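You operate a simulated robot arm through the tools that you are given. There is no shell and no other tool. Be economical: measure what you need, move in short steps, check, and stop when the job is done.

You are at the controls of a simulated robot arm. One attempt, no reset.

JOB
Put things in order on the pack bench top. At the end: the cream flask stands where the green tag (marked "FULL") stood; the green tag stands on top of the grey pulley; the small orange spool stands where the cream flask stood; the purple cloth is on the big white bobbin; whatever was shut is shut again. Leave all else as you found it, and nothing knocked over.

Only the result counts: the job must be done as asked and must still hold three seconds after the hand-in. Knocking over, shifting, dropping, spilling or breaking anything else fails it. Flat cloth is picked up by pressing the open fingertips on it (5 to 10 N) and closing them slowly along it; thin cloth reads only 2 to 8 mm in the jaws.

ROBOT AND FRAMES
A 6-joint arm with a two-finger parallel gripper, fixed in place. Base frame: the origin is at the foot of the arm, x ahead of it, y to its left, z up; the work surface is at about z = 760. Units: mm, rad, N and s.
With the tool pointing down near the work surface it reaches from about 240 to 640 mm from the base axis. Its first joint turns from -1.152 to 1.152 rad. Payload 2.7 kg.
Tool frame: the origin (TCP) lies between the finger pads and is the grasp point; the fingertips stand 23 mm ahead of it; z points along the fingers, y is the line along which they close. Largest opening 94 mm; finger width 38, thickness 10; the body of the gripper, 54 by 96 mm, starts 39 mm behind the TCP.
Orientation is that of the tool frame in the base frame, as a unit quaternion [w, x, y, z]. With the fingers straight down and closing along the base's y, the tool's x points along the base's -x, its y along +y and its z along -z.

CONTROLS
- The arm moves only by the tool arm_command. Its argument "increments" is a list of rows, each an object of numbers (a shift or turn left out is 0, a gripper value left out holds the last): "dx", "dy", "dz": the shift along the base's x, y, z in units of 50 mm (1.0 is 50 mm); "wx", "wy", "wz": the turn, a rotation vector about the base's x, y, z in units of 5 degrees (1.0 is 5 degrees); "fingers": the gripper command, from -1 (shut) to 1 (fully open), values between in proportion. In form: [{"dx": .., "dy": .., "dz": .., "wx": .., "wy": .., "wz": .., "fingers": ..}, ...]. A call has 1 to 8 rows; each row shifts and turns the commanded pose from where the row before left it. A call with a number of a shift or a turn outside -1 to 1 is refused whole. Each row takes 0.2 s and may step no farther than 50 mm and 0.15 rad from the row before; otherwise, or with a gripper value out of range, the whole call is refused. A pose out of reach is approached as far as the arm can. The call stops where the force on the tool passes 40 N (or 10 N more than at its start, if that is more) or the arm is blocked; 0.2 s more then pass. The fingers move at their own pace (about 45 mm/s each) and stop on an object; they squeeze with about 44 N. The grip force told is the motor's: it shows also when the fingers shut on nothing. Time passes only in rows, and 0.2 s behind the last, so rows that do not move let the fingers close. The reply holds the time, the measured pose of the TCP, the force on the tool along the base axes, the opening and the grip force, in the units named above and with some noise.
- Cameras (640 x 400 px; columns grow to the right, rows downward): "scene" is fixed at [61.3, -425, 1396.6]; the picture's right is [0.88, -0.48, 0.00], its down [-0.31, -0.56, -0.77] and it looks along [0.37, 0.67, -0.64] (base axes); focal length 323 px, centre (320, 200). "wrist" rides on the gripper at [87, 16, -74] in the tool frame; the picture's right is [-0.18, 0.98, 0.00], its down [-0.58, -0.11, -0.81] and it looks along [-0.79, -0.15, 0.59] (tool axes); focal length 243 px, centre (320, 200). There is no depth. A picture from a camera that has moved, and an enlarged one, comes with that camera's place and axes in the base frame and with its lens.
- camera(camera): a new picture of that camera. No time passes.
- enlarge(camera, box): a new picture of the part [left, top, right, bottom] of that camera's present view, enlarged. No time passes.
- close_job(): hands the job in; it is judged then, once.

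Go step by step. Nothing tells you positions but the pictures and the camera data: compare them with the known pose of the tool, close in by small moves and look again before you grip or let go. The budget is 120 turns and 84 pictures, counting those below and the enlarged ones. Unless the task says otherwise, let go and move clear before handing in.

The tools are called after ">>>" by a JSON object that holds its "method" and its "body". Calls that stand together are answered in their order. arm_command: Moves the arm, as the interface text tells. Its arguments: {"type":"object","properties":{"increments":{"type":"array"}},"required":["increments"]} The other tools are called the same way: camera (camera) takes a picture; enlarge (camera, box) takes an enlarged picture of a part of a camera's view; close_job () hands the job in.

At the start:

```text
time: 0.0
position: [301.6, 130.1, 1091.9]
orientation: [0.0, 0.001, 1.0, -0.001]
wrist_force: [0.5, 0.0, 0.2]
width: 93.8
gripper_force: 0.0
```

scene: 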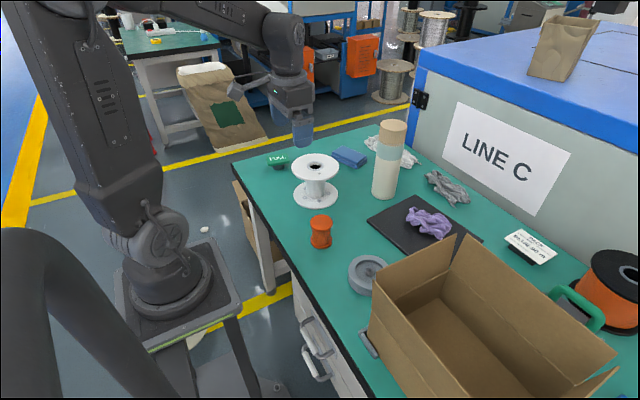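
wrist: 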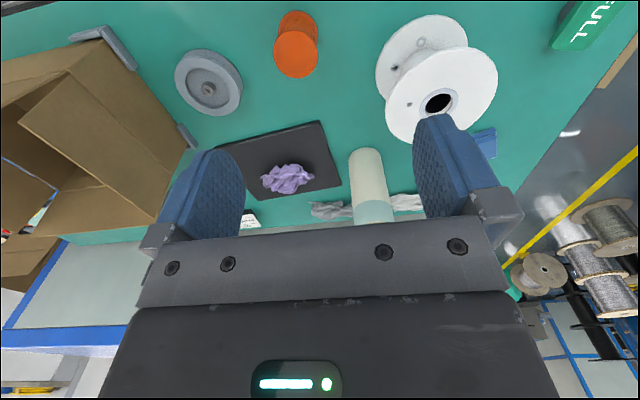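

I see the bench with the tag, white bobbin, cream flask, small orange spool, grey pulley, and purple cloth on a black mat. I'll enlarge the views to place them accurately.

>>> {"method": "enlarge", "body": {"camera": "scene", "box": [230, 100, 430, 225]}}

>>> {"method": "enlarge", "body": {"camera": "scene", "box": [290, 180, 490, 305]}}

>>> {"method": "enlarge", "body": {"camera": "wrist", "box": [160, 0, 640, 240]}}

```text
3.20 times, centred on (330, 162) of scene
camera zoom: at [61.3, -425.0, 1396.6], right [0.88, -0.48, 0.0], down [-0.31, -0.56, -0.77], along [0.37, 0.67, -0.64], focal length 1032 px, centre (288, 320)
```

zoom: 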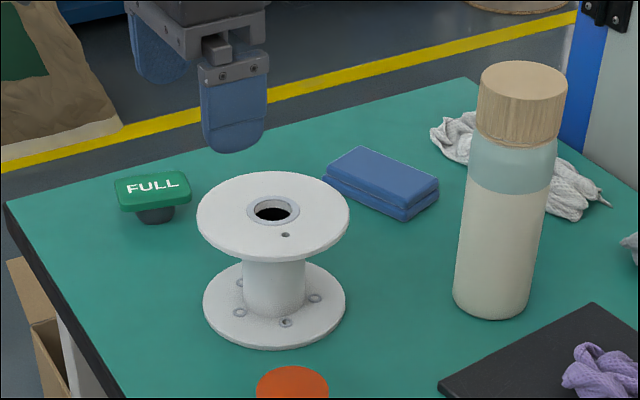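

```text
3.20 times, centred on (390, 242) of scene
camera zoom: at [61.3, -425.0, 1396.6], right [0.88, -0.48, 0.0], down [-0.31, -0.56, -0.77], along [0.37, 0.67, -0.64], focal length 1032 px, centre (96, 64)
```

zoom: 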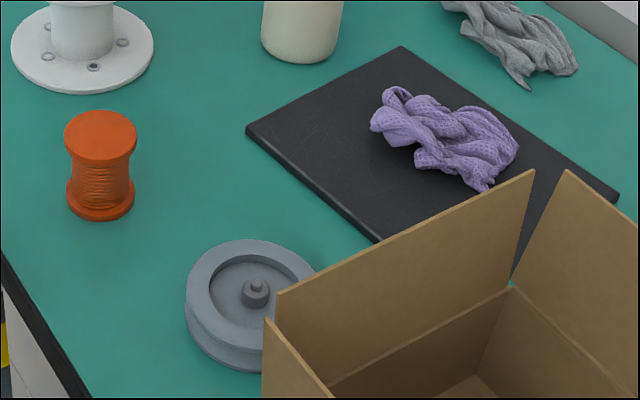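

```text
1.33 times, centred on (400, 120) of wrist
camera zoom: at [215.1, 146.7, 1165.5], right [0.18, 0.98, 0.0], down [0.58, -0.11, 0.81], along [0.79, -0.15, -0.59], focal length 324 px, centre (213, 307)
```

zoom: 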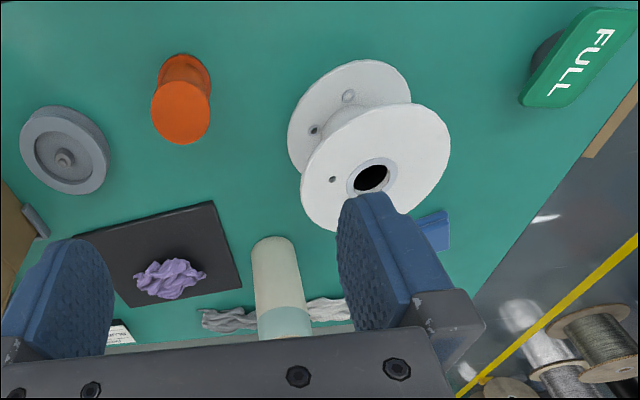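

The positions from the scene camera are roughly: tag (386,476), bobbin (427,272, 109 tall), flask (615,175, 240 tall), spool (344,86) and pulley (382,-70). I'll turn toward the tag first and look at it with the wrist camera.

>>> {"method": "arm_command", "body": {"increments": [{"dx": 0.07, "dy": 0.65, "dz": -0.2, "wz": 1, "fingers": 1}, {"dx": 0.07, "dy": 0.65, "dz": -0.2, "wz": 1}, {"dx": 0.07, "dy": 0.65, "dz": -0.2, "wz": 1}, {"dx": 0.07, "dy": 0.65, "dz": -0.2, "wz": 1}, {"dx": 0.07, "dy": 0.65, "dz": -0.2, "wz": 1}, {"dx": 0.07, "dy": 0.65, "dz": -0.2, "wz": 1}, {"dx": 0.07, "dy": 0.65, "dz": -0.2, "wz": 1}, {"dx": 0.07, "dy": 0.65, "dz": -0.2, "wz": 1}]}}

>>> {"method": "camera", "body": {"camera": "wrist"}}

```text
time: 1.8
position: [329.5, 391.9, 1012.1]
orientation: [0.001, -0.344, 0.939, 0.001]
wrist_force: [0.2, -0.6, 0.3]
width: 94.2
gripper_force: 0.0
```

```text
78 pictures are left
camera wrist: at [252.0, 348.3, 1084.7], right [-0.49, 0.87, 0.0], down [0.51, 0.29, 0.81], along [0.7, 0.4, -0.59], focal length 243 px, centre (320, 200)
```

wrist: 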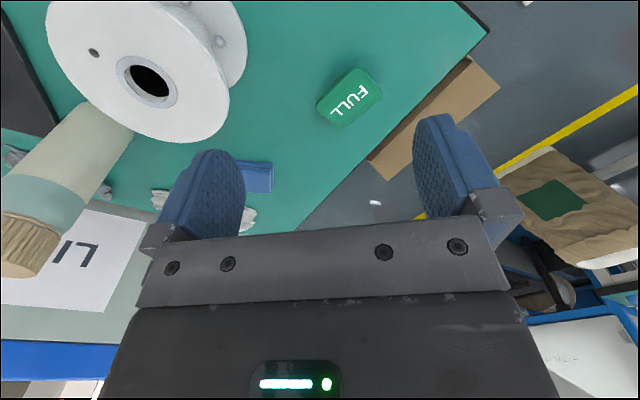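

The tag's plate is about 65 mm along x and 50 mm along y, centred near (389,472), with a turn of about -8°. I'll go above it with the closing line nearly along y.

>>> {"method": "arm_command", "body": {"increments": [{"dx": 0.145, "dy": 0.2, "dz": -0.25, "wz": -1}, {"dx": 0.145, "dy": 0.2, "dz": -0.25, "wz": -1}, {"dx": 0.145, "dy": 0.2, "dz": -0.25, "wz": -1}, {"dx": 0.145, "dy": 0.2, "dz": -0.25, "wz": -1}, {"dx": 0.145, "dy": 0.2, "dz": -0.25, "wz": -1}, {"dx": 0.145, "dy": 0.2, "dz": -0.25, "wz": -1}, {"dx": 0.145, "dy": 0.2, "dz": -0.25, "wz": -1}, {"dx": 0.145, "dy": 0.2, "dz": -0.25, "wz": -1}]}}

>>> {"method": "arm_command", "body": {"increments": [{"wz": -0.8}, {"wz": -0.8}]}}

>>> {"method": "camera", "body": {"camera": "wrist"}}

>>> {"method": "enlarge", "body": {"camera": "scene", "box": [230, 90, 390, 190]}}

```text
time: 3.6
position: [387.2, 472.0, 912.0]
orientation: [0.001, 0.001, 1.0, 0.001]
wrist_force: [-0.4, -1.2, -0.7]
width: 94.0
gripper_force: 0.1
```

```text
time: 4.2
position: [387.5, 470.5, 912.0]
orientation: [0.0, 0.071, 0.997, 0.001]
wrist_force: [-0.3, -0.3, 0.1]
width: 94.0
gripper_force: 0.0
```

```text
77 pictures are left
camera wrist: at [303.6, 498.8, 985.1], right [0.32, 0.95, 0.0], down [0.56, -0.19, 0.81], along [0.76, -0.26, -0.59], focal length 243 px, centre (320, 200)
```

wrist: 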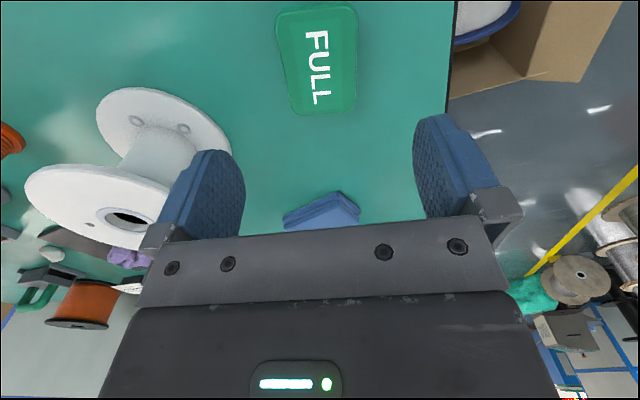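

```text
4.00 times, centred on (310, 140) of scene
camera zoom: at [61.3, -425.0, 1396.6], right [0.88, -0.48, 0.0], down [-0.31, -0.56, -0.77], along [0.37, 0.67, -0.64], focal length 1291 px, centre (360, 440)
```

zoom: 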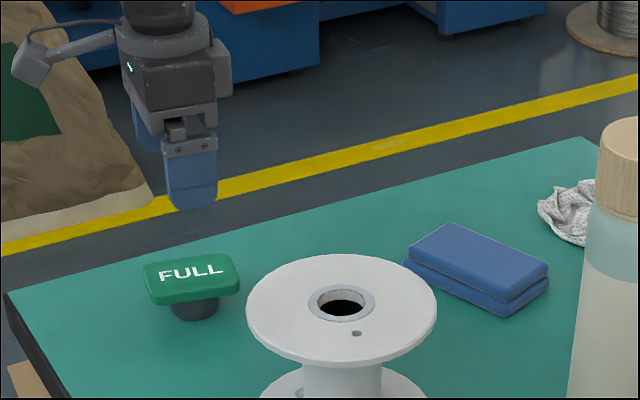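

The tag's centre is about (387,469), its top at z ≈ 797, and it is turned about -16°. I'll turn the last 8°, descend straight down and check before closing.

>>> {"method": "arm_command", "body": {"increments": [{"wz": -0.8, "dz": -0.5}, {"wz": -0.8, "dz": -0.5}, {"dz": -0.5}, {"dz": -0.3}, {}]}}

>>> {"method": "camera", "body": {"camera": "wrist"}}

>>> {"method": "enlarge", "body": {"camera": "scene", "box": [230, 110, 350, 185]}}

```text
time: 5.4
position: [387.1, 471.1, 822.4]
orientation: [0.0, 0.14, 0.99, 0.0]
wrist_force: [0.3, -0.5, 0.1]
width: 94.2
gripper_force: 0.0
```

```text
75 pictures are left
camera wrist: at [308.3, 510.3, 894.8], right [0.45, 0.89, 0.0], down [0.53, -0.27, 0.81], along [0.72, -0.36, -0.59], focal length 243 px, centre (320, 200)
```

wrist: 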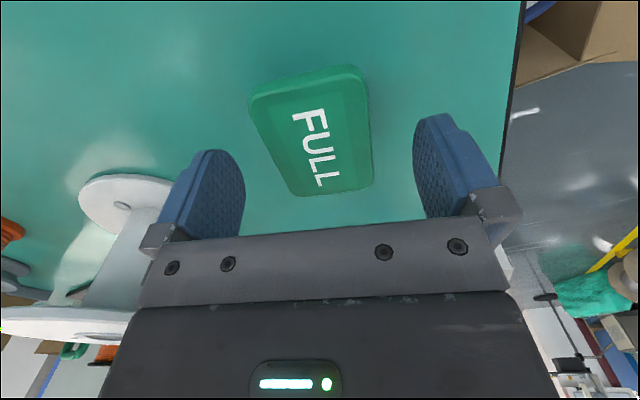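

```text
5.33 times, centred on (290, 148) of scene
camera zoom: at [61.3, -425.0, 1396.6], right [0.88, -0.48, 0.0], down [-0.31, -0.56, -0.77], along [0.37, 0.67, -0.64], focal length 1721 px, centre (480, 480)
```

zoom: 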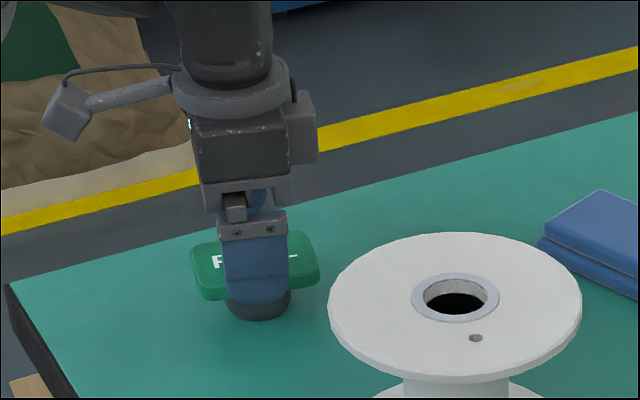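

The gripper is centred on the tag and aligned with it. I'll lower it to z ≈ 790 and close.

>>> {"method": "arm_command", "body": {"increments": [{"dz": -0.3}, {"dz": -0.3}, {"dz": -0.04, "fingers": 1}, {"fingers": -1}, {"fingers": -1}, {"fingers": -1}, {"fingers": -1}]}}

```text
time: 7.0
position: [387.0, 472.0, 789.7]
orientation: [0.0, 0.139, 0.99, 0.0]
wrist_force: [-0.8, 0.5, 0.2]
width: 54.6
gripper_force: 44.3
```

I have the tag (54.6 mm in the jaws), and its base hangs about 30 mm below the TCP. I'll lift and carry it high toward the pulley, stopping short to look.

>>> {"method": "arm_command", "body": {"increments": [{"dz": 0.3}, {"dz": 0.8}, {"dz": 1}, {"dz": 1}, {"dz": 1}, {"dy": -1}, {"dy": -1}, {"dy": -1}]}}

>>> {"method": "arm_command", "body": {"increments": [{"dy": -1, "wz": 0.4}, {"dy": -1, "wz": 0.4}, {"dy": -1, "wz": 0.4}, {"dy": -1, "wz": 0.4}, {"dy": -1, "wz": 0.4}, {"dy": -1, "wz": 0.4, "dx": -0.3}, {"dy": -0.5, "dx": -0.5, "wz": 0.4}, {"wz": 0.4}]}}

>>> {"method": "camera", "body": {"camera": "wrist"}}

>>> {"method": "camera", "body": {"camera": "scene"}}

```text
time: 8.8
position: [386.3, 320.3, 996.1]
orientation: [0.0, 0.138, 0.99, 0.002]
wrist_force: [0.6, -0.9, -0.2]
width: 54.6
gripper_force: 44.2
```

```text
refused: row 6 steps farther than a row can; nothing moved
```

```text
73 pictures are left
camera wrist: at [308.5, 359.1, 1069.9], right [0.45, 0.89, 0.0], down [0.53, -0.26, 0.81], along [0.72, -0.36, -0.59], focal length 243 px, centre (320, 200)
```

wrist: 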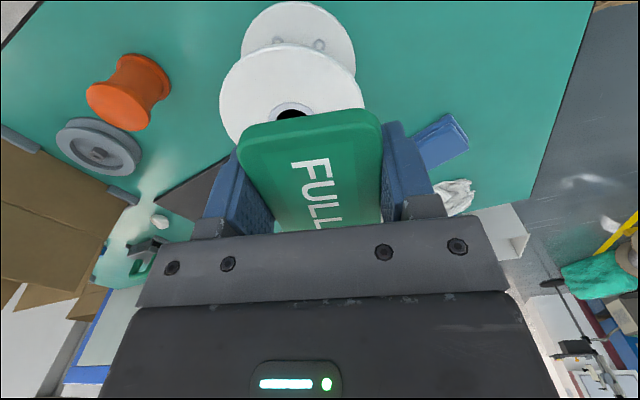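

```text
72 pictures are left
```

scene: 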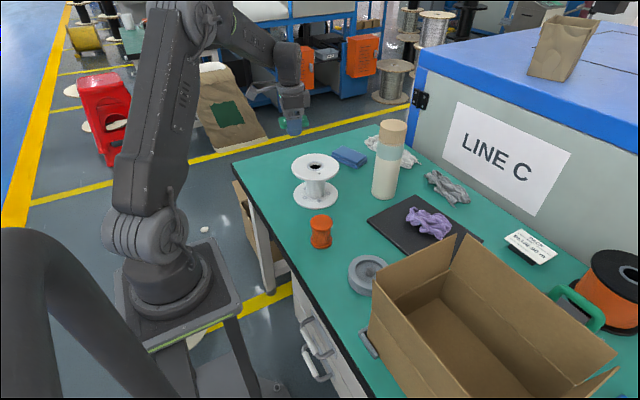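

The second move was refused as a step was too long, so nothing shifted. I'll carry on toward the pulley in shorter rows.

>>> {"method": "arm_command", "body": {"increments": [{"dy": -0.95, "wz": 0.4}, {"dy": -0.95, "wz": 0.4}, {"dy": -0.95, "wz": 0.4}, {"dy": -0.95, "wz": 0.4}, {"dy": -0.95, "wz": 0.4}, {"dy": -0.9, "wz": 0.4}, {"dy": -0.7, "wz": 0.4, "dx": -0.3}, {"dx": -0.5, "wz": 0.4}]}}

>>> {"method": "camera", "body": {"camera": "wrist"}}

```text
time: 10.6
position: [345.9, 2.4, 996.5]
orientation: [0.001, -0.001, 1.0, -0.001]
wrist_force: [0.0, -0.7, -1.8]
width: 54.6
gripper_force: 44.1
```

```text
71 pictures are left
camera wrist: at [259.1, 18.4, 1069.4], right [0.18, 0.98, 0.0], down [0.58, -0.11, 0.81], along [0.79, -0.15, -0.59], focal length 243 px, centre (320, 200)
```

wrist: 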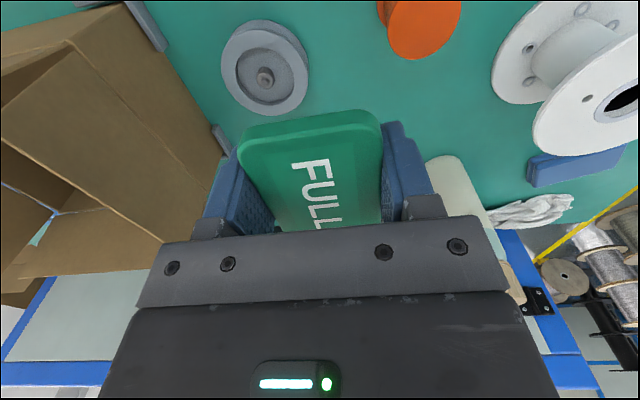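

The pulley is at about (380,-68), with a hub in the middle. I need the box's rim and the pulley's top in more detail before lowering next to the box.

>>> {"method": "enlarge", "body": {"camera": "wrist", "box": [0, 0, 320, 200]}}

>>> {"method": "enlarge", "body": {"camera": "scene", "box": [320, 220, 608, 400]}}

>>> {"method": "enlarge", "body": {"camera": "wrist", "box": [200, 10, 328, 90]}}

```text
2.00 times, centred on (160, 100) of wrist
camera zoom: at [259.1, 18.4, 1069.4], right [0.18, 0.98, 0.0], down [0.58, -0.11, 0.81], along [0.79, -0.15, -0.59], focal length 485 px, centre (640, 400)
```

zoom: 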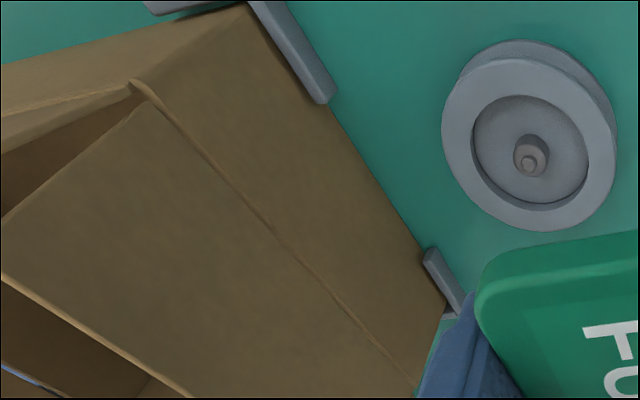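

```text
2.22 times, centred on (464, 310) of scene
camera zoom: at [61.3, -425.0, 1396.6], right [0.88, -0.48, 0.0], down [-0.31, -0.56, -0.77], along [0.37, 0.67, -0.64], focal length 717 px, centre (0, -44)
```

zoom: 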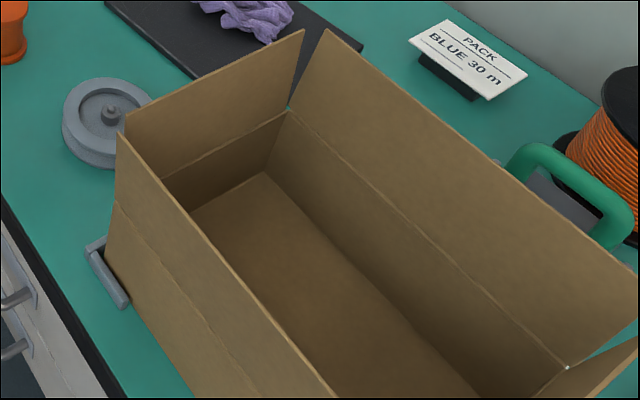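

```text
5.00 times, centred on (264, 50) of wrist
camera zoom: at [259.1, 18.4, 1069.4], right [0.18, 0.98, 0.0], down [0.58, -0.11, 0.81], along [0.79, -0.15, -0.59], focal length 1213 px, centre (600, 950)
```

zoom: 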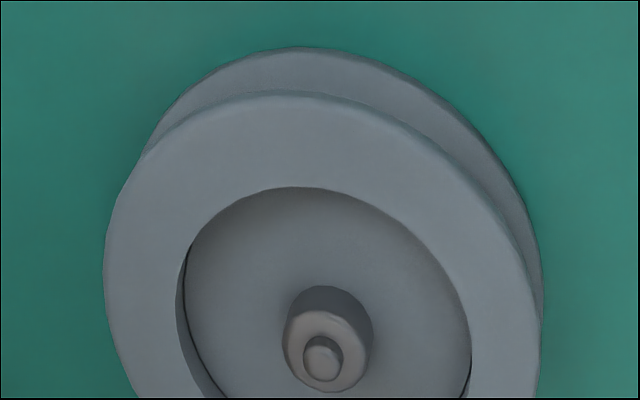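

The pulley has a raised rim, a deep recess and a central hub with a pin. I need to know how high the hub stands against the rim and the size of the tag's foot.

>>> {"method": "enlarge", "body": {"camera": "scene", "box": [340, 245, 404, 285]}}

>>> {"method": "enlarge", "body": {"camera": "wrist", "box": [210, 15, 322, 85]}}

>>> {"method": "enlarge", "body": {"camera": "scene", "box": [280, 90, 440, 190]}}

```text
10.00 times, centred on (372, 265) of scene
camera zoom: at [61.3, -425.0, 1396.6], right [0.88, -0.48, 0.0], down [-0.31, -0.56, -0.77], along [0.37, 0.67, -0.64], focal length 3227 px, centre (-200, -450)
```

zoom: 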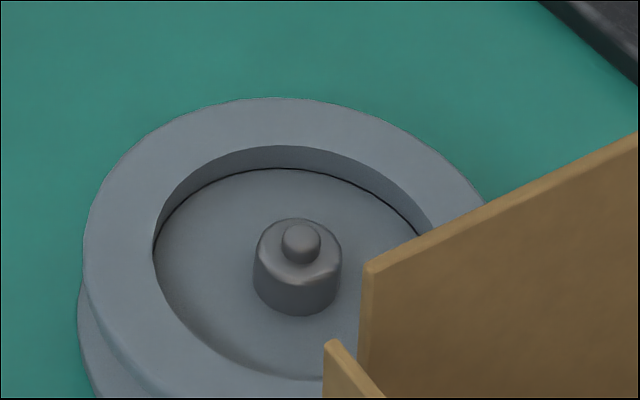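

```text
5.71 times, centred on (266, 50) of wrist
camera zoom: at [259.1, 18.4, 1069.4], right [0.18, 0.98, 0.0], down [0.58, -0.11, 0.81], along [0.79, -0.15, -0.59], focal length 1386 px, centre (629, 1057)
```

zoom: 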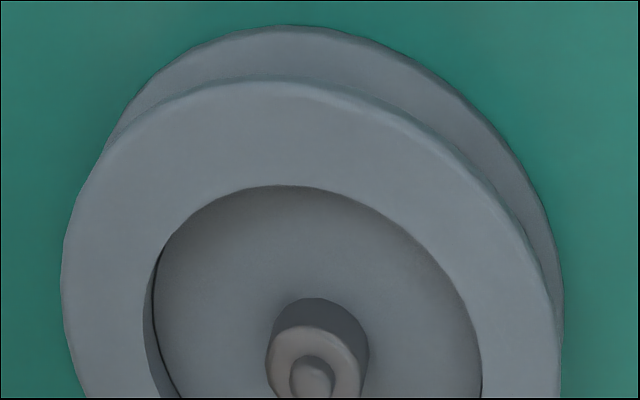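

```text
4.00 times, centred on (360, 140) of scene
camera zoom: at [61.3, -425.0, 1396.6], right [0.88, -0.48, 0.0], down [-0.31, -0.56, -0.77], along [0.37, 0.67, -0.64], focal length 1291 px, centre (160, 440)
```

zoom: 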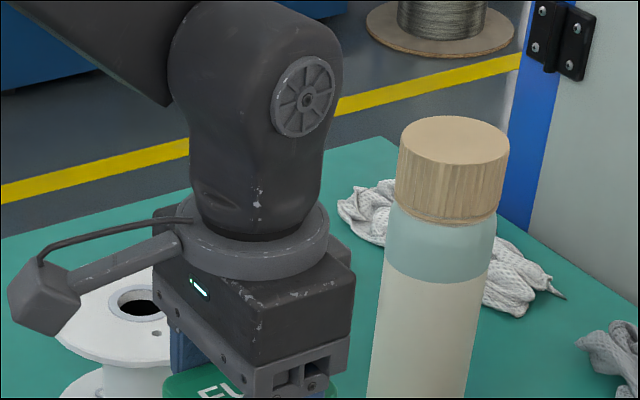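

The pulley centre comes out at about (385,-70), rim top z ≈ 791, with the hub and pin 6–12 mm above the rim. I'll set the tag's foot on the rim on the robot side, clear of the pin, so I move over (348,-70) and look.

>>> {"method": "arm_command", "body": {"increments": [{"dy": -0.72}, {"dy": -0.72, "dx": 0.04}, {"dz": -0.8}, {"dz": -0.8}, {"dz": -0.7}, {}]}}

>>> {"method": "enlarge", "body": {"camera": "scene", "box": [310, 200, 438, 280]}}

>>> {"method": "camera", "body": {"camera": "wrist"}}

```text
time: 12.0
position: [348.5, -70.0, 880.8]
orientation: [0.001, 0.0, 1.0, -0.001]
wrist_force: [-0.3, 0.9, -0.2]
width: 54.8
gripper_force: 43.6
```

```text
5.00 times, centred on (374, 240) of scene
camera zoom: at [61.3, -425.0, 1396.6], right [0.88, -0.48, 0.0], down [-0.31, -0.56, -0.77], along [0.37, 0.67, -0.64], focal length 1613 px, centre (50, 0)
```

zoom: 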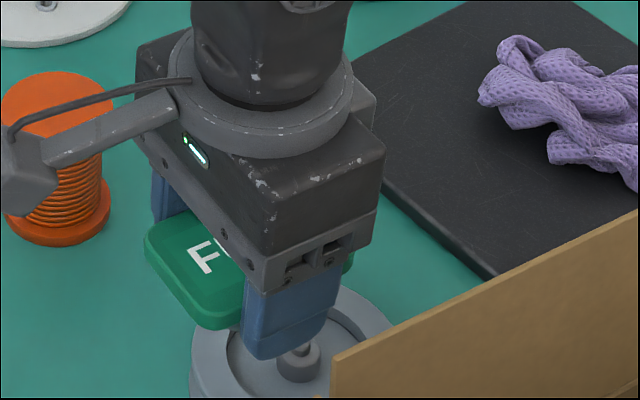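

```text
63 pictures are left
camera wrist: at [262.7, -53.6, 954.5], right [0.18, 0.98, 0.0], down [0.58, -0.11, 0.81], along [0.79, -0.15, -0.59], focal length 243 px, centre (320, 200)
```

wrist: 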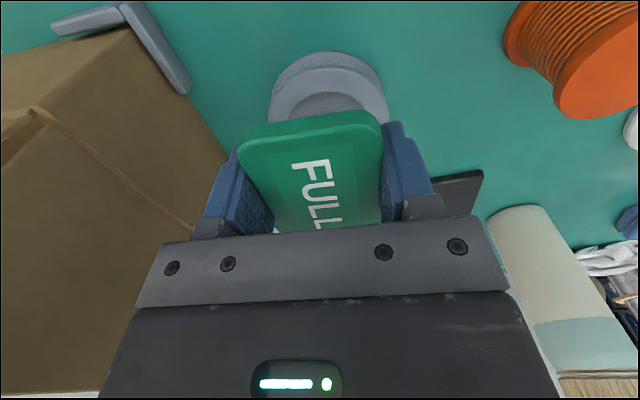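

The tag hangs over the rim on the robot side and the box is clear. I'll lower it toward contact and look again from the scene camera.

>>> {"method": "arm_command", "body": {"increments": [{"dz": -0.4}, {"dz": -0.4}, {"dz": -0.2}, {}]}}

>>> {"method": "enlarge", "body": {"camera": "scene", "box": [325, 225, 405, 275]}}

```text
time: 13.0
position: [350.1, -67.0, 831.1]
orientation: [0.0, 0.0, 1.0, 0.0]
wrist_force: [0.6, 0.5, -1.3]
width: 55.0
gripper_force: 44.2
```

```text
8.00 times, centred on (365, 250) of scene
camera zoom: at [61.3, -425.0, 1396.6], right [0.88, -0.48, 0.0], down [-0.31, -0.56, -0.77], along [0.37, 0.67, -0.64], focal length 2581 px, centre (-40, -200)
```

zoom: 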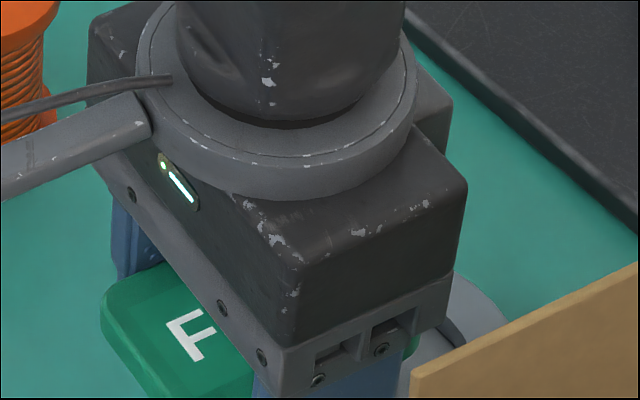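

Now I'll step down in small moves, with a slight correction away from the pin, watching for contact.

>>> {"method": "arm_command", "body": {"increments": [{"dx": -0.04, "dy": -0.05}, {"dz": -0.06}, {"dz": -0.06}, {"dz": -0.03}, {}]}}

```text
time: 14.2
position: [346.3, -70.2, 822.5]
orientation: [0.001, 0.0, 1.0, 0.0]
wrist_force: [-0.1, 0.8, -0.2]
width: 54.8
gripper_force: 43.1
```

>>> {"method": "arm_command", "body": {"increments": [{"dz": -0.04}, {}]}}

>>> {"method": "arm_command", "body": {"increments": [{"dz": -0.04}, {}]}}

>>> {"method": "camera", "body": {"camera": "wrist"}}

```text
time: 14.8
position: [346.4, -69.6, 820.2]
orientation: [0.001, 0.0, 1.0, 0.0]
wrist_force: [-0.2, 0.2, -0.6]
width: 55.0
gripper_force: 44.1
```

```text
time: 15.4
position: [347.6, -70.9, 819.5]
orientation: [0.001, 0.0, 1.0, 0.0]
wrist_force: [-10.7, 0.0, 35.4]
width: 54.7
gripper_force: 43.4
```

```text
61 pictures are left
camera wrist: at [260.7, -55.8, 892.7], right [0.18, 0.98, 0.0], down [0.58, -0.11, 0.81], along [0.79, -0.15, -0.59], focal length 243 px, centre (320, 200)
```

wrist: 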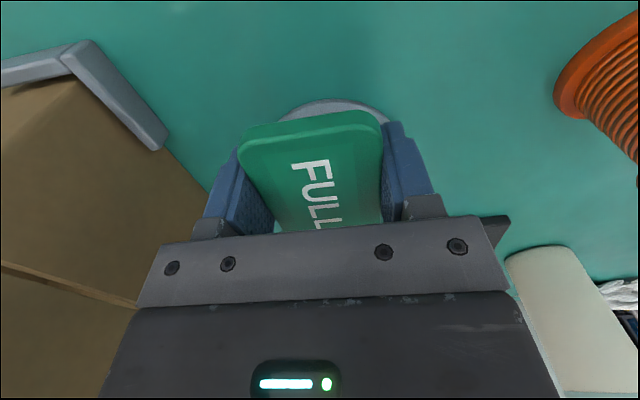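

Contact came at z ≈ 819.5, which puts the foot on the rim (790), not the pin. I'll ease off half a millimetre, open slowly and lift a little.

>>> {"method": "arm_command", "body": {"increments": [{"dz": 0.025}, {}, {"fingers": -0.1}, {"fingers": 0.2}, {"fingers": 0.6}, {"fingers": 1}, {"fingers": 1}, {"fingers": 1}]}}

>>> {"method": "arm_command", "body": {"increments": [{"dz": 0.2}, {"dz": 0.6}, {"dz": 1}, {"dz": 1}, {}]}}

>>> {"method": "camera", "body": {"camera": "wrist"}}

>>> {"method": "enlarge", "body": {"camera": "scene", "box": [300, 200, 460, 300]}}

```text
time: 17.2
position: [347.4, -71.3, 819.7]
orientation: [0.0, 0.001, 1.0, 0.001]
wrist_force: [0.3, 0.1, 0.2]
width: 93.8
gripper_force: 0.0
```

```text
time: 18.4
position: [346.6, -72.1, 960.1]
orientation: [0.0, 0.0, 1.0, 0.0]
wrist_force: [0.1, 0.2, -0.3]
width: 94.2
gripper_force: 0.0
```

```text
60 pictures are left
camera wrist: at [260.5, -56.8, 1034.0], right [0.18, 0.98, 0.0], down [0.58, -0.11, 0.81], along [0.79, -0.15, -0.59], focal length 243 px, centre (320, 200)
```

wrist: 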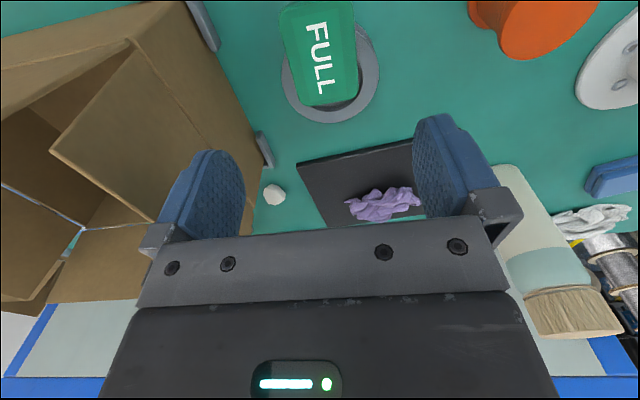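

```text
4.00 times, centred on (380, 250) of scene
camera zoom: at [61.3, -425.0, 1396.6], right [0.88, -0.48, 0.0], down [-0.31, -0.56, -0.77], along [0.37, 0.67, -0.64], focal length 1291 px, centre (80, 0)
```

zoom: 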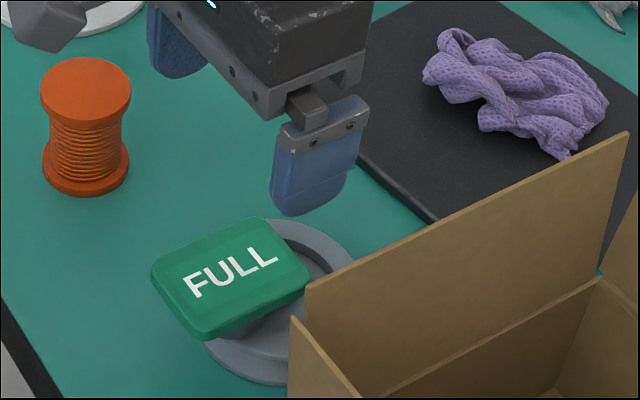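

The tag stands level on the pulley. Next is the flask: it is tall and at the edge of reach, so I'll grip it from the side with the tool nearly level. I move to its radial line, look, then tilt.

>>> {"method": "arm_command", "body": {"increments": [{"dx": 0.33, "dy": 0.78, "dz": 0.3, "wz": 0.64}, {"dx": 0.33, "dy": 0.78, "dz": 0.3, "wz": 0.64}, {"dx": 0.33, "dy": 0.78, "dz": 0.3, "wz": 0.64}, {"dx": 0.33, "dy": 0.78, "dz": 0.3, "wz": 0.64}, {"dx": 0.33, "dy": 0.78, "dz": 0.3, "wz": 0.64}]}}

>>> {"method": "arm_command", "body": {"increments": [{"wx": 0.276, "wy": -0.961}, {"wx": 0.276, "wy": -0.961}, {"wx": 0.276, "wy": -0.961}, {"wx": 0.276, "wy": -0.961}, {"wx": 0.276, "wy": -0.961}, {"wx": 0.276, "wy": -0.961}, {"wx": 0.276, "wy": -0.961}, {"wx": 0.276, "wy": -0.961}]}}

>>> {"method": "camera", "body": {"camera": "wrist"}}

```text
time: 19.6
position: [431.2, 121.4, 1036.9]
orientation: [-0.001, -0.14, 0.99, 0.0]
wrist_force: [0.3, 0.6, 0.1]
width: 93.9
gripper_force: 0.0
```

```text
time: 21.4
position: [433.7, 119.5, 1038.7]
orientation: [0.332, -0.129, 0.934, 0.041]
wrist_force: [0.3, 0.0, -0.3]
width: 94.0
gripper_force: 0.1
out of reach, approached as far as the arm can: row 8
```

```text
58 pictures are left
camera wrist: at [319.8, 104.9, 1039.9], right [-0.12, 0.99, 0.11], down [-0.03, -0.11, 0.99], along [0.99, 0.12, 0.04], focal length 243 px, centre (320, 200)
```

wrist: 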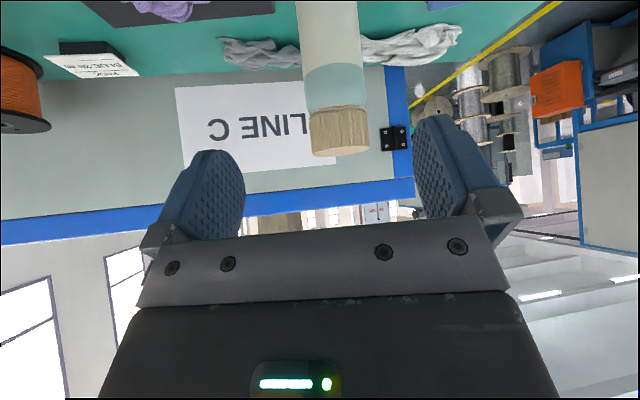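

The flask comes out near (615,172), and the tilt stopped at about 39°, probably because the wrist is too close to the base. I'll move outward and lower, then tilt further.

>>> {"method": "arm_command", "body": {"increments": [{"dx": 0.67, "dy": 0.19, "dz": -0.5}, {"dx": 0.67, "dy": 0.19, "dz": -0.5}, {"dz": -0.5, "wx": 0.276, "wy": -0.961}, {"wx": 0.276, "wy": -0.961}, {"wx": 0.276, "wy": -0.961}, {"wx": 0.276, "wy": -0.961}]}}

```text
time: 22.8
position: [460.7, 127.3, 1022.8]
orientation: [0.335, -0.131, 0.932, 0.047]
wrist_force: [-0.4, -1.0, -0.1]
width: 94.0
gripper_force: 0.1
out of reach, approached as far as the arm can: row 1, 2, 3, 4, 5, 6
```

The tilt seems limited here. I'll check what the arm does with a plain small retreat in tilt before choosing another grip.

>>> {"method": "arm_command", "body": {"increments": [{"wx": -0.276, "wy": 0.961}, {}]}}

>>> {"method": "camera", "body": {"camera": "scene"}}

```text
time: 23.4
position: [471.8, 117.5, 1031.0]
orientation: [0.334, -0.122, 0.934, 0.025]
wrist_force: [0.4, -0.1, -0.4]
width: 93.9
gripper_force: 0.0
out of reach, approached as far as the arm can: row 1
```

```text
57 pictures are left
```

scene: 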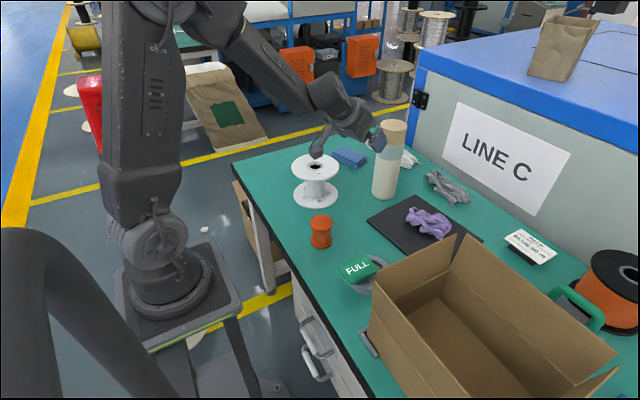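

The wrist cannot bend past the forearm line, so a level side grip isn't available. I'll grip the flask's cap from above with a modest 25° outward tilt instead, and test with a tiny lift whether cap and flask come together. First I bring the tilt back.

>>> {"method": "arm_command", "body": {"increments": [{"wx": -0.276, "wy": 0.961}, {"wx": -0.276, "wy": 0.961}, {"dx": -0.3, "dy": 0.0, "dz": 0.3, "fingers": 1}, {}]}}

```text
time: 24.4
position: [452.3, 119.1, 1039.4]
orientation: [0.24, -0.128, 0.962, 0.014]
wrist_force: [-0.2, 0.1, -0.4]
width: 94.1
gripper_force: 0.1
out of reach, approached as far as the arm can: row 1
```

The tilt is now about 28° with a slight 2° roll; I'll take the roll out and go above and just short of the flask's cap, then look.

>>> {"method": "arm_command", "body": {"increments": [{"wx": 0.39, "wy": 0.1, "dz": 0.3}, {"dx": 0.74, "dy": 0.24, "dz": 0.2}, {"dx": 0.74, "dy": 0.24}, {"dx": 0.74, "dy": 0.24}, {"dx": 0.5, "dy": 0.2}, {}]}}

>>> {"method": "camera", "body": {"camera": "wrist"}}

```text
time: 25.8
position: [589.5, 162.8, 1066.8]
orientation: [0.239, -0.124, 0.963, 0.031]
wrist_force: [0.2, -1.0, -0.5]
width: 94.4
gripper_force: 0.2
```

```text
56 pictures are left
camera wrist: at [477.6, 150.0, 1091.4], right [-0.09, 0.99, 0.09], down [0.16, -0.07, 0.98], along [0.98, 0.1, -0.15], focal length 243 px, centre (320, 200)
```

wrist: 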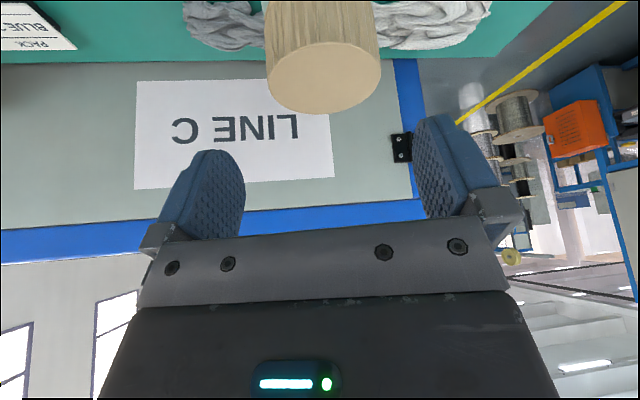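

The cap's top centre is near (609,172,1000), with a diameter of about 67 mm. I'll move over the axis, lower partway and recheck.

>>> {"method": "arm_command", "body": {"increments": [{"dx": 0.4, "dy": 0.19}, {"dz": -0.5}, {"dz": -0.5}, {}]}}

>>> {"method": "camera", "body": {"camera": "wrist"}}

>>> {"method": "enlarge", "body": {"camera": "scene", "box": [340, 90, 436, 150]}}

```text
time: 26.8
position: [608.6, 172.1, 1017.9]
orientation: [0.238, -0.123, 0.963, 0.031]
wrist_force: [0.4, 0.1, 0.0]
width: 94.1
gripper_force: 0.1
```

```text
55 pictures are left
camera wrist: at [496.9, 159.8, 1041.4], right [-0.09, 0.99, 0.09], down [0.16, -0.07, 0.98], along [0.98, 0.1, -0.15], focal length 243 px, centre (320, 200)
```

wrist: 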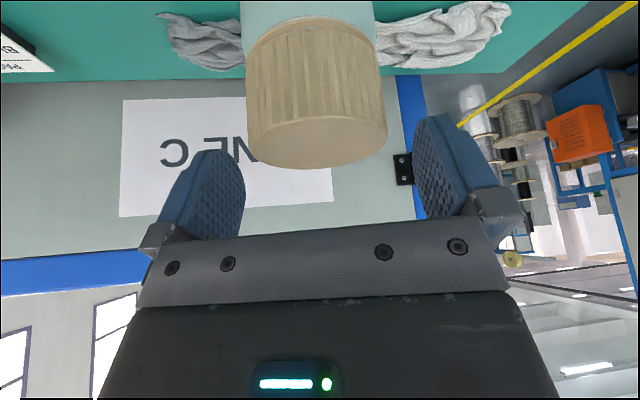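

```text
6.67 times, centred on (388, 120) of scene
camera zoom: at [61.3, -425.0, 1396.6], right [0.88, -0.48, 0.0], down [-0.31, -0.56, -0.77], along [0.37, 0.67, -0.64], focal length 2151 px, centre (-133, 733)
```

zoom: 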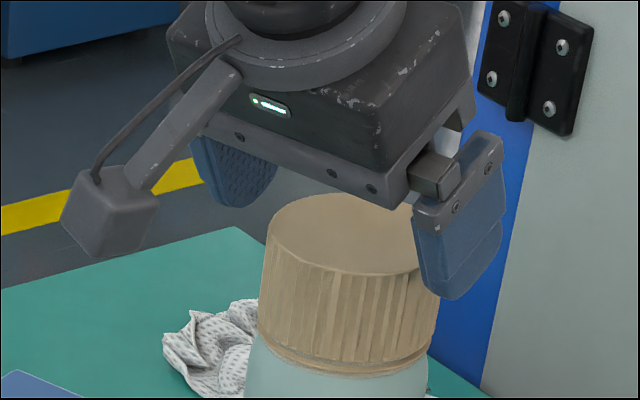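

The fingers straddle the cap evenly. I'll lower to z ≈ 982 and close.

>>> {"method": "arm_command", "body": {"increments": [{"dz": -0.3}, {"dz": -0.3}, {"dz": -0.1}, {}]}}

>>> {"method": "arm_command", "body": {"increments": [{"fingers": 0.6}, {"fingers": 0.4}, {"fingers": 0.2}, {"fingers": -1}, {}, {}]}}

>>> {"method": "camera", "body": {"camera": "wrist"}}

```text
time: 27.8
position: [608.0, 173.9, 982.0]
orientation: [0.239, -0.124, 0.963, 0.031]
wrist_force: [0.5, -0.3, 0.3]
width: 93.7
gripper_force: 0.1
```

```text
time: 29.2
position: [607.9, 173.1, 981.8]
orientation: [0.238, -0.123, 0.963, 0.032]
wrist_force: [-0.4, -0.3, 0.5]
width: 71.4
gripper_force: 44.6
```

```text
53 pictures are left
camera wrist: at [496.3, 160.4, 1005.9], right [-0.09, 0.99, 0.09], down [0.16, -0.07, 0.98], along [0.98, 0.1, -0.15], focal length 243 px, centre (320, 200)
```

wrist: 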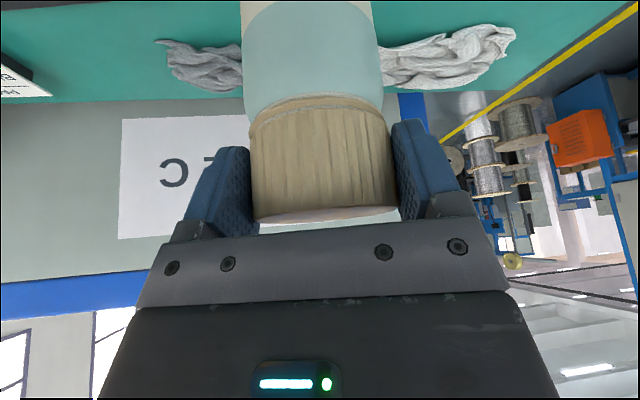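

The cap is gripped at 71 mm. I'll lift just 8 mm and check that the whole flask comes up.

>>> {"method": "arm_command", "body": {"increments": [{"dz": 0.08}, {"dz": 0.08}, {}]}}

>>> {"method": "enlarge", "body": {"camera": "scene", "box": [340, 100, 468, 210]}}

```text
time: 30.0
position: [607.3, 173.6, 990.9]
orientation: [0.238, -0.122, 0.963, 0.031]
wrist_force: [-0.8, -0.7, 0.1]
width: 70.9
gripper_force: 43.6
```

```text
3.64 times, centred on (404, 155) of scene
camera zoom: at [61.3, -425.0, 1396.6], right [0.88, -0.48, 0.0], down [-0.31, -0.56, -0.77], along [0.37, 0.67, -0.64], focal length 1173 px, centre (14, 364)
```

zoom: 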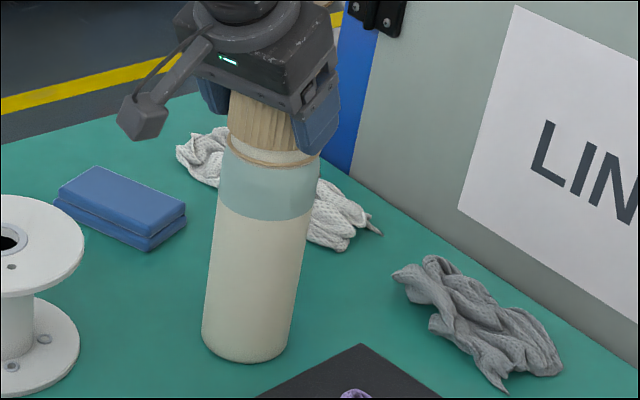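

The flask's base does not appear to have risen, so I suspect the cap is coming off alone. I'll look closer.

>>> {"method": "enlarge", "body": {"camera": "scene", "box": [372, 110, 420, 140]}}

>>> {"method": "camera", "body": {"camera": "wrist"}}

```text
13.33 times, centred on (396, 125) of scene
camera zoom: at [61.3, -425.0, 1396.6], right [0.88, -0.48, 0.0], down [-0.31, -0.56, -0.77], along [0.37, 0.67, -0.64], focal length 4302 px, centre (-693, 1200)
```

zoom: 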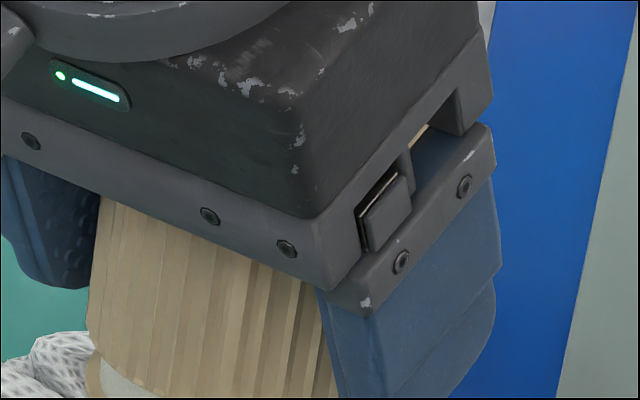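

```text
50 pictures are left
camera wrist: at [495.9, 160.5, 1013.8], right [-0.09, 0.99, 0.09], down [0.16, -0.07, 0.98], along [0.98, 0.1, -0.15], focal length 243 px, centre (320, 200)
```

wrist: 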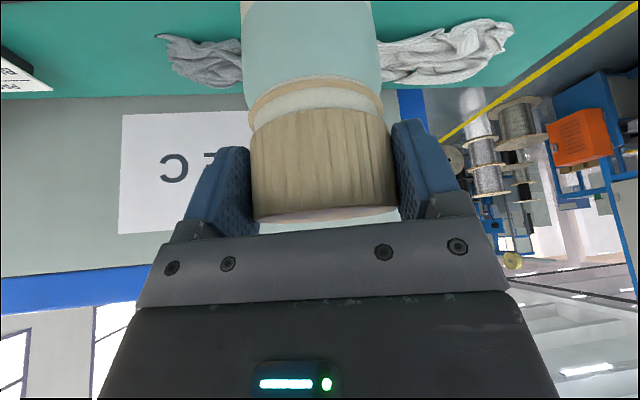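

The cap is a loose lid and came off alone, so the flask must be opened, moved, and shut again. I'll park the cap on the free bench at about (455,15), between the spool, pulley and mat, keeping it in the same grip attitude.

>>> {"method": "arm_command", "body": {"increments": [{"dz": 0.4}, {"dz": 1}, {"dz": 0.4}, {"dx": -0.608, "dy": -0.634}, {"dx": -0.608, "dy": -0.634}, {"dx": -0.608, "dy": -0.634}, {"dx": -0.608, "dy": -0.634}, {"dx": -0.608, "dy": -0.634}]}}

>>> {"method": "arm_command", "body": {"increments": [{"dz": -1}, {"dz": -1}, {"dz": -1}, {"dz": -0.8}, {}]}}

>>> {"method": "camera", "body": {"camera": "scene"}}

>>> {"method": "camera", "body": {"camera": "wrist"}}

```text
time: 31.8
position: [455.3, 14.1, 1077.9]
orientation: [0.238, -0.124, 0.963, 0.031]
wrist_force: [0.4, 0.5, -0.1]
width: 70.7
gripper_force: 43.9
```

```text
time: 33.0
position: [455.9, 14.6, 887.7]
orientation: [0.238, -0.123, 0.963, 0.031]
wrist_force: [0.3, 0.2, -1.0]
width: 70.9
gripper_force: 44.2
```

```text
49 pictures are left
```

scene: 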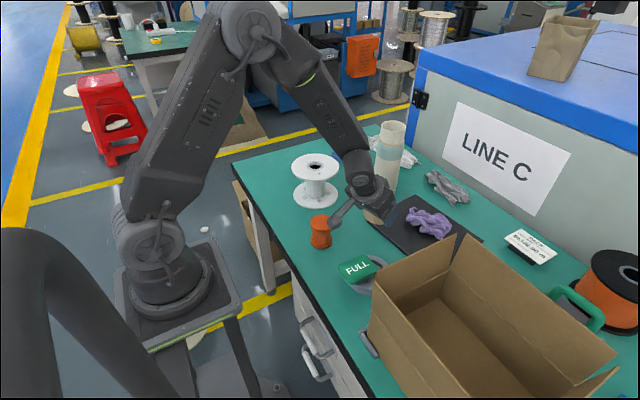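

```text
48 pictures are left
camera wrist: at [344.5, 0.8, 912.5], right [-0.09, 0.99, 0.09], down [0.16, -0.07, 0.98], along [0.98, 0.1, -0.15], focal length 243 px, centre (320, 200)
```

wrist: 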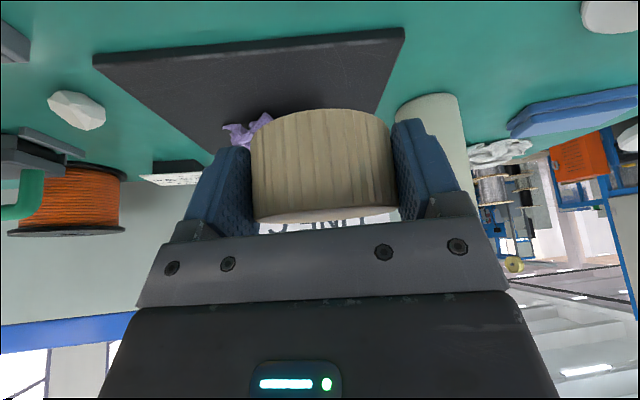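

The cap is over free bench and clear of the spool, tag and mat. I'll lower it to contact.

>>> {"method": "arm_command", "body": {"increments": [{"dz": -0.8}, {"dz": -0.6}, {"dz": -0.2}, {}]}}

>>> {"method": "arm_command", "body": {"increments": [{"dz": -0.06}, {"dz": -0.06}, {"dz": -0.06}, {"dz": -0.06}, {"dz": -0.06}, {"dz": -0.06}]}}

```text
time: 34.0
position: [455.8, 13.5, 808.4]
orientation: [0.239, -0.122, 0.963, 0.032]
wrist_force: [-0.1, -0.1, 0.2]
width: 70.9
gripper_force: 44.0
```

```text
time: 35.4
position: [456.0, 15.2, 789.9]
orientation: [0.237, -0.123, 0.963, 0.031]
wrist_force: [0.0, 0.6, -0.3]
width: 70.7
gripper_force: 43.9
```

>>> {"method": "arm_command", "body": {"increments": [{"dz": -0.03}, {}]}}

>>> {"method": "enlarge", "body": {"camera": "scene", "box": [345, 175, 425, 225]}}

>>> {"method": "camera", "body": {"camera": "wrist"}}

```text
time: 36.0
position: [455.1, 15.7, 788.2]
orientation: [0.239, -0.123, 0.963, 0.032]
wrist_force: [-2.8, 0.2, 4.6]
width: 70.9
gripper_force: 43.9
```

```text
8.00 times, centred on (385, 200) of scene
camera zoom: at [61.2, -425.0, 1396.6], right [0.88, -0.48, 0.0], down [-0.31, -0.56, -0.77], along [0.37, 0.67, -0.64], focal length 2581 px, centre (-200, 200)
```

zoom: 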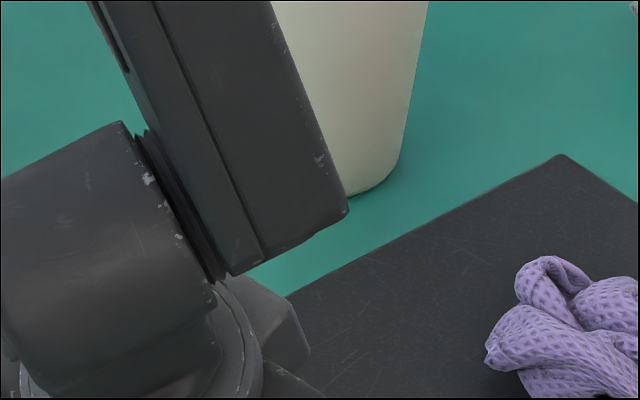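

```text
46 pictures are left
camera wrist: at [344.1, 2.2, 813.8], right [-0.09, 0.99, 0.09], down [0.16, -0.07, 0.98], along [0.98, 0.1, -0.15], focal length 243 px, centre (320, 200)
```

wrist: 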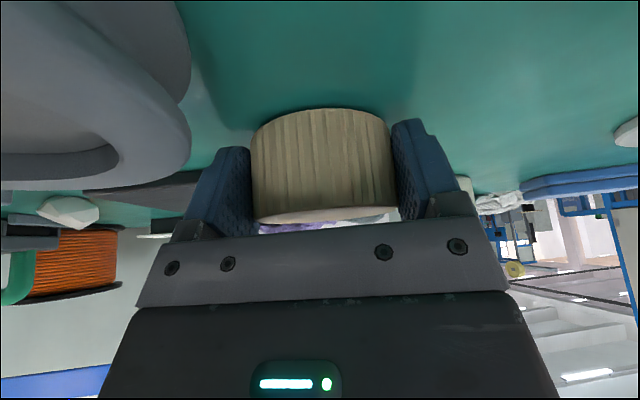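

First contact shows at z ≈ 788, so the cap is down. I'll open the fingers and rise straight up, remembering this pose for picking it up again.

>>> {"method": "arm_command", "body": {"increments": [{"fingers": 0.55}, {"fingers": 0.7}, {"fingers": 0.9}, {"fingers": 0.9}]}}

>>> {"method": "arm_command", "body": {"increments": [{"dz": 0.3}, {"dz": 0.7}, {"dz": 1}, {"dz": 1}, {"dz": 1}, {"dz": 1}, {"dz": 0.6}]}}

>>> {"method": "camera", "body": {"camera": "scene"}}

```text
time: 37.0
position: [455.3, 16.1, 789.0]
orientation: [0.238, -0.124, 0.963, 0.031]
wrist_force: [-4.1, 6.4, 9.2]
width: 86.6
gripper_force: 0.0
```

```text
time: 38.6
position: [456.7, 15.3, 1067.7]
orientation: [0.237, -0.123, 0.963, 0.032]
wrist_force: [0.4, -0.1, 0.1]
width: 89.1
gripper_force: 0.1
```

```text
45 pictures are left
```

scene: 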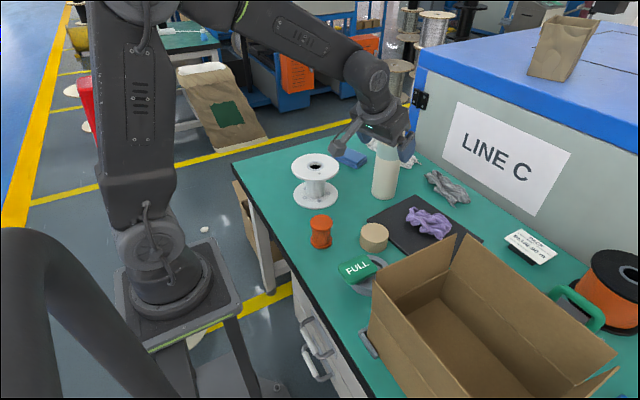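

The cap stands safely on the bench. Now back over the open flask to see its neck and shoulder.

>>> {"method": "arm_command", "body": {"increments": [{"dx": 0.6, "dy": 0.62, "fingers": 1}, {"dx": 0.6, "dy": 0.62}, {"dx": 0.6, "dy": 0.62}, {"dx": 0.6, "dy": 0.62}, {"dx": 0.6, "dy": 0.68, "dz": -0.6}, {"dz": -0.5}, {}]}}

>>> {"method": "camera", "body": {"camera": "wrist"}}

>>> {"method": "enlarge", "body": {"camera": "scene", "box": [340, 100, 436, 160]}}

```text
refused: row 5 steps farther than a row can; nothing moved
```

```text
44 pictures are left
camera wrist: at [344.8, 1.7, 1094.1], right [-0.09, 0.99, 0.09], down [0.16, -0.07, 0.98], along [0.98, 0.1, -0.16], focal length 243 px, centre (320, 200)
```

wrist: 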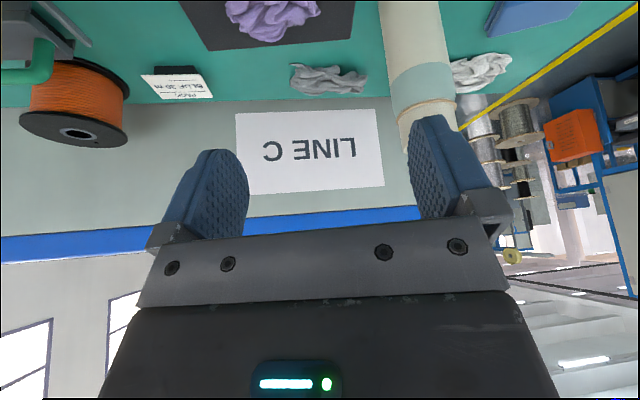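

```text
6.67 times, centred on (388, 130) of scene
camera zoom: at [61.3, -425.0, 1396.6], right [0.88, -0.48, 0.0], down [-0.31, -0.56, -0.77], along [0.37, 0.67, -0.64], focal length 2151 px, centre (-133, 667)
```

zoom: 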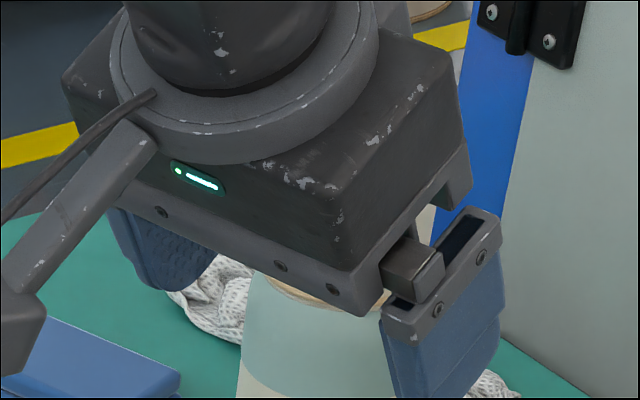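

One row was too long, so nothing moved; I'll repeat with shorter rows.

>>> {"method": "arm_command", "body": {"increments": [{"dx": 0.6, "dy": 0.62, "fingers": 1}, {"dx": 0.6, "dy": 0.62}, {"dx": 0.6, "dy": 0.62}, {"dx": 0.6, "dy": 0.62}, {"dx": 0.4, "dy": 0.5}, {"dx": 0.2, "dy": 0.18, "dz": -0.5}, {}]}}

```text
time: 40.2
position: [605.7, 174.2, 1044.4]
orientation: [0.238, -0.123, 0.963, 0.032]
wrist_force: [-0.5, 0.0, 0.1]
width: 93.8
gripper_force: 0.0
```

>>> {"method": "camera", "body": {"camera": "wrist"}}

>>> {"method": "enlarge", "body": {"camera": "scene", "box": [340, 90, 436, 150]}}

```text
42 pictures are left
camera wrist: at [494.6, 161.5, 1069.4], right [-0.09, 0.99, 0.09], down [0.16, -0.07, 0.98], along [0.98, 0.1, -0.15], focal length 243 px, centre (320, 200)
```

wrist: 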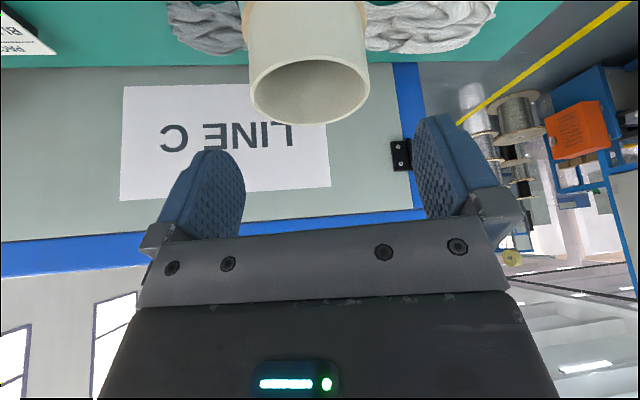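

```text
6.67 times, centred on (388, 120) of scene
camera zoom: at [61.3, -425.0, 1396.6], right [0.88, -0.48, 0.0], down [-0.31, -0.56, -0.77], along [0.37, 0.67, -0.64], focal length 2151 px, centre (-133, 733)
```

zoom: 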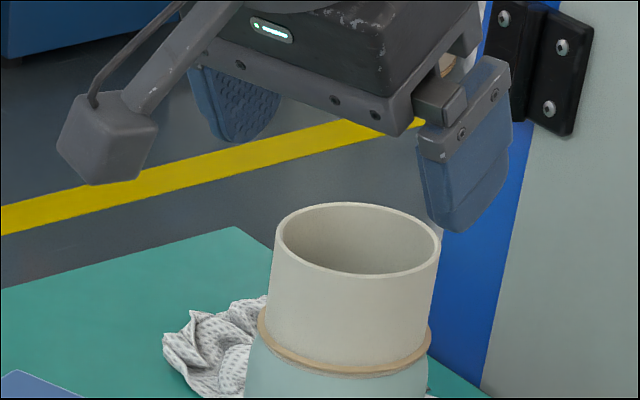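

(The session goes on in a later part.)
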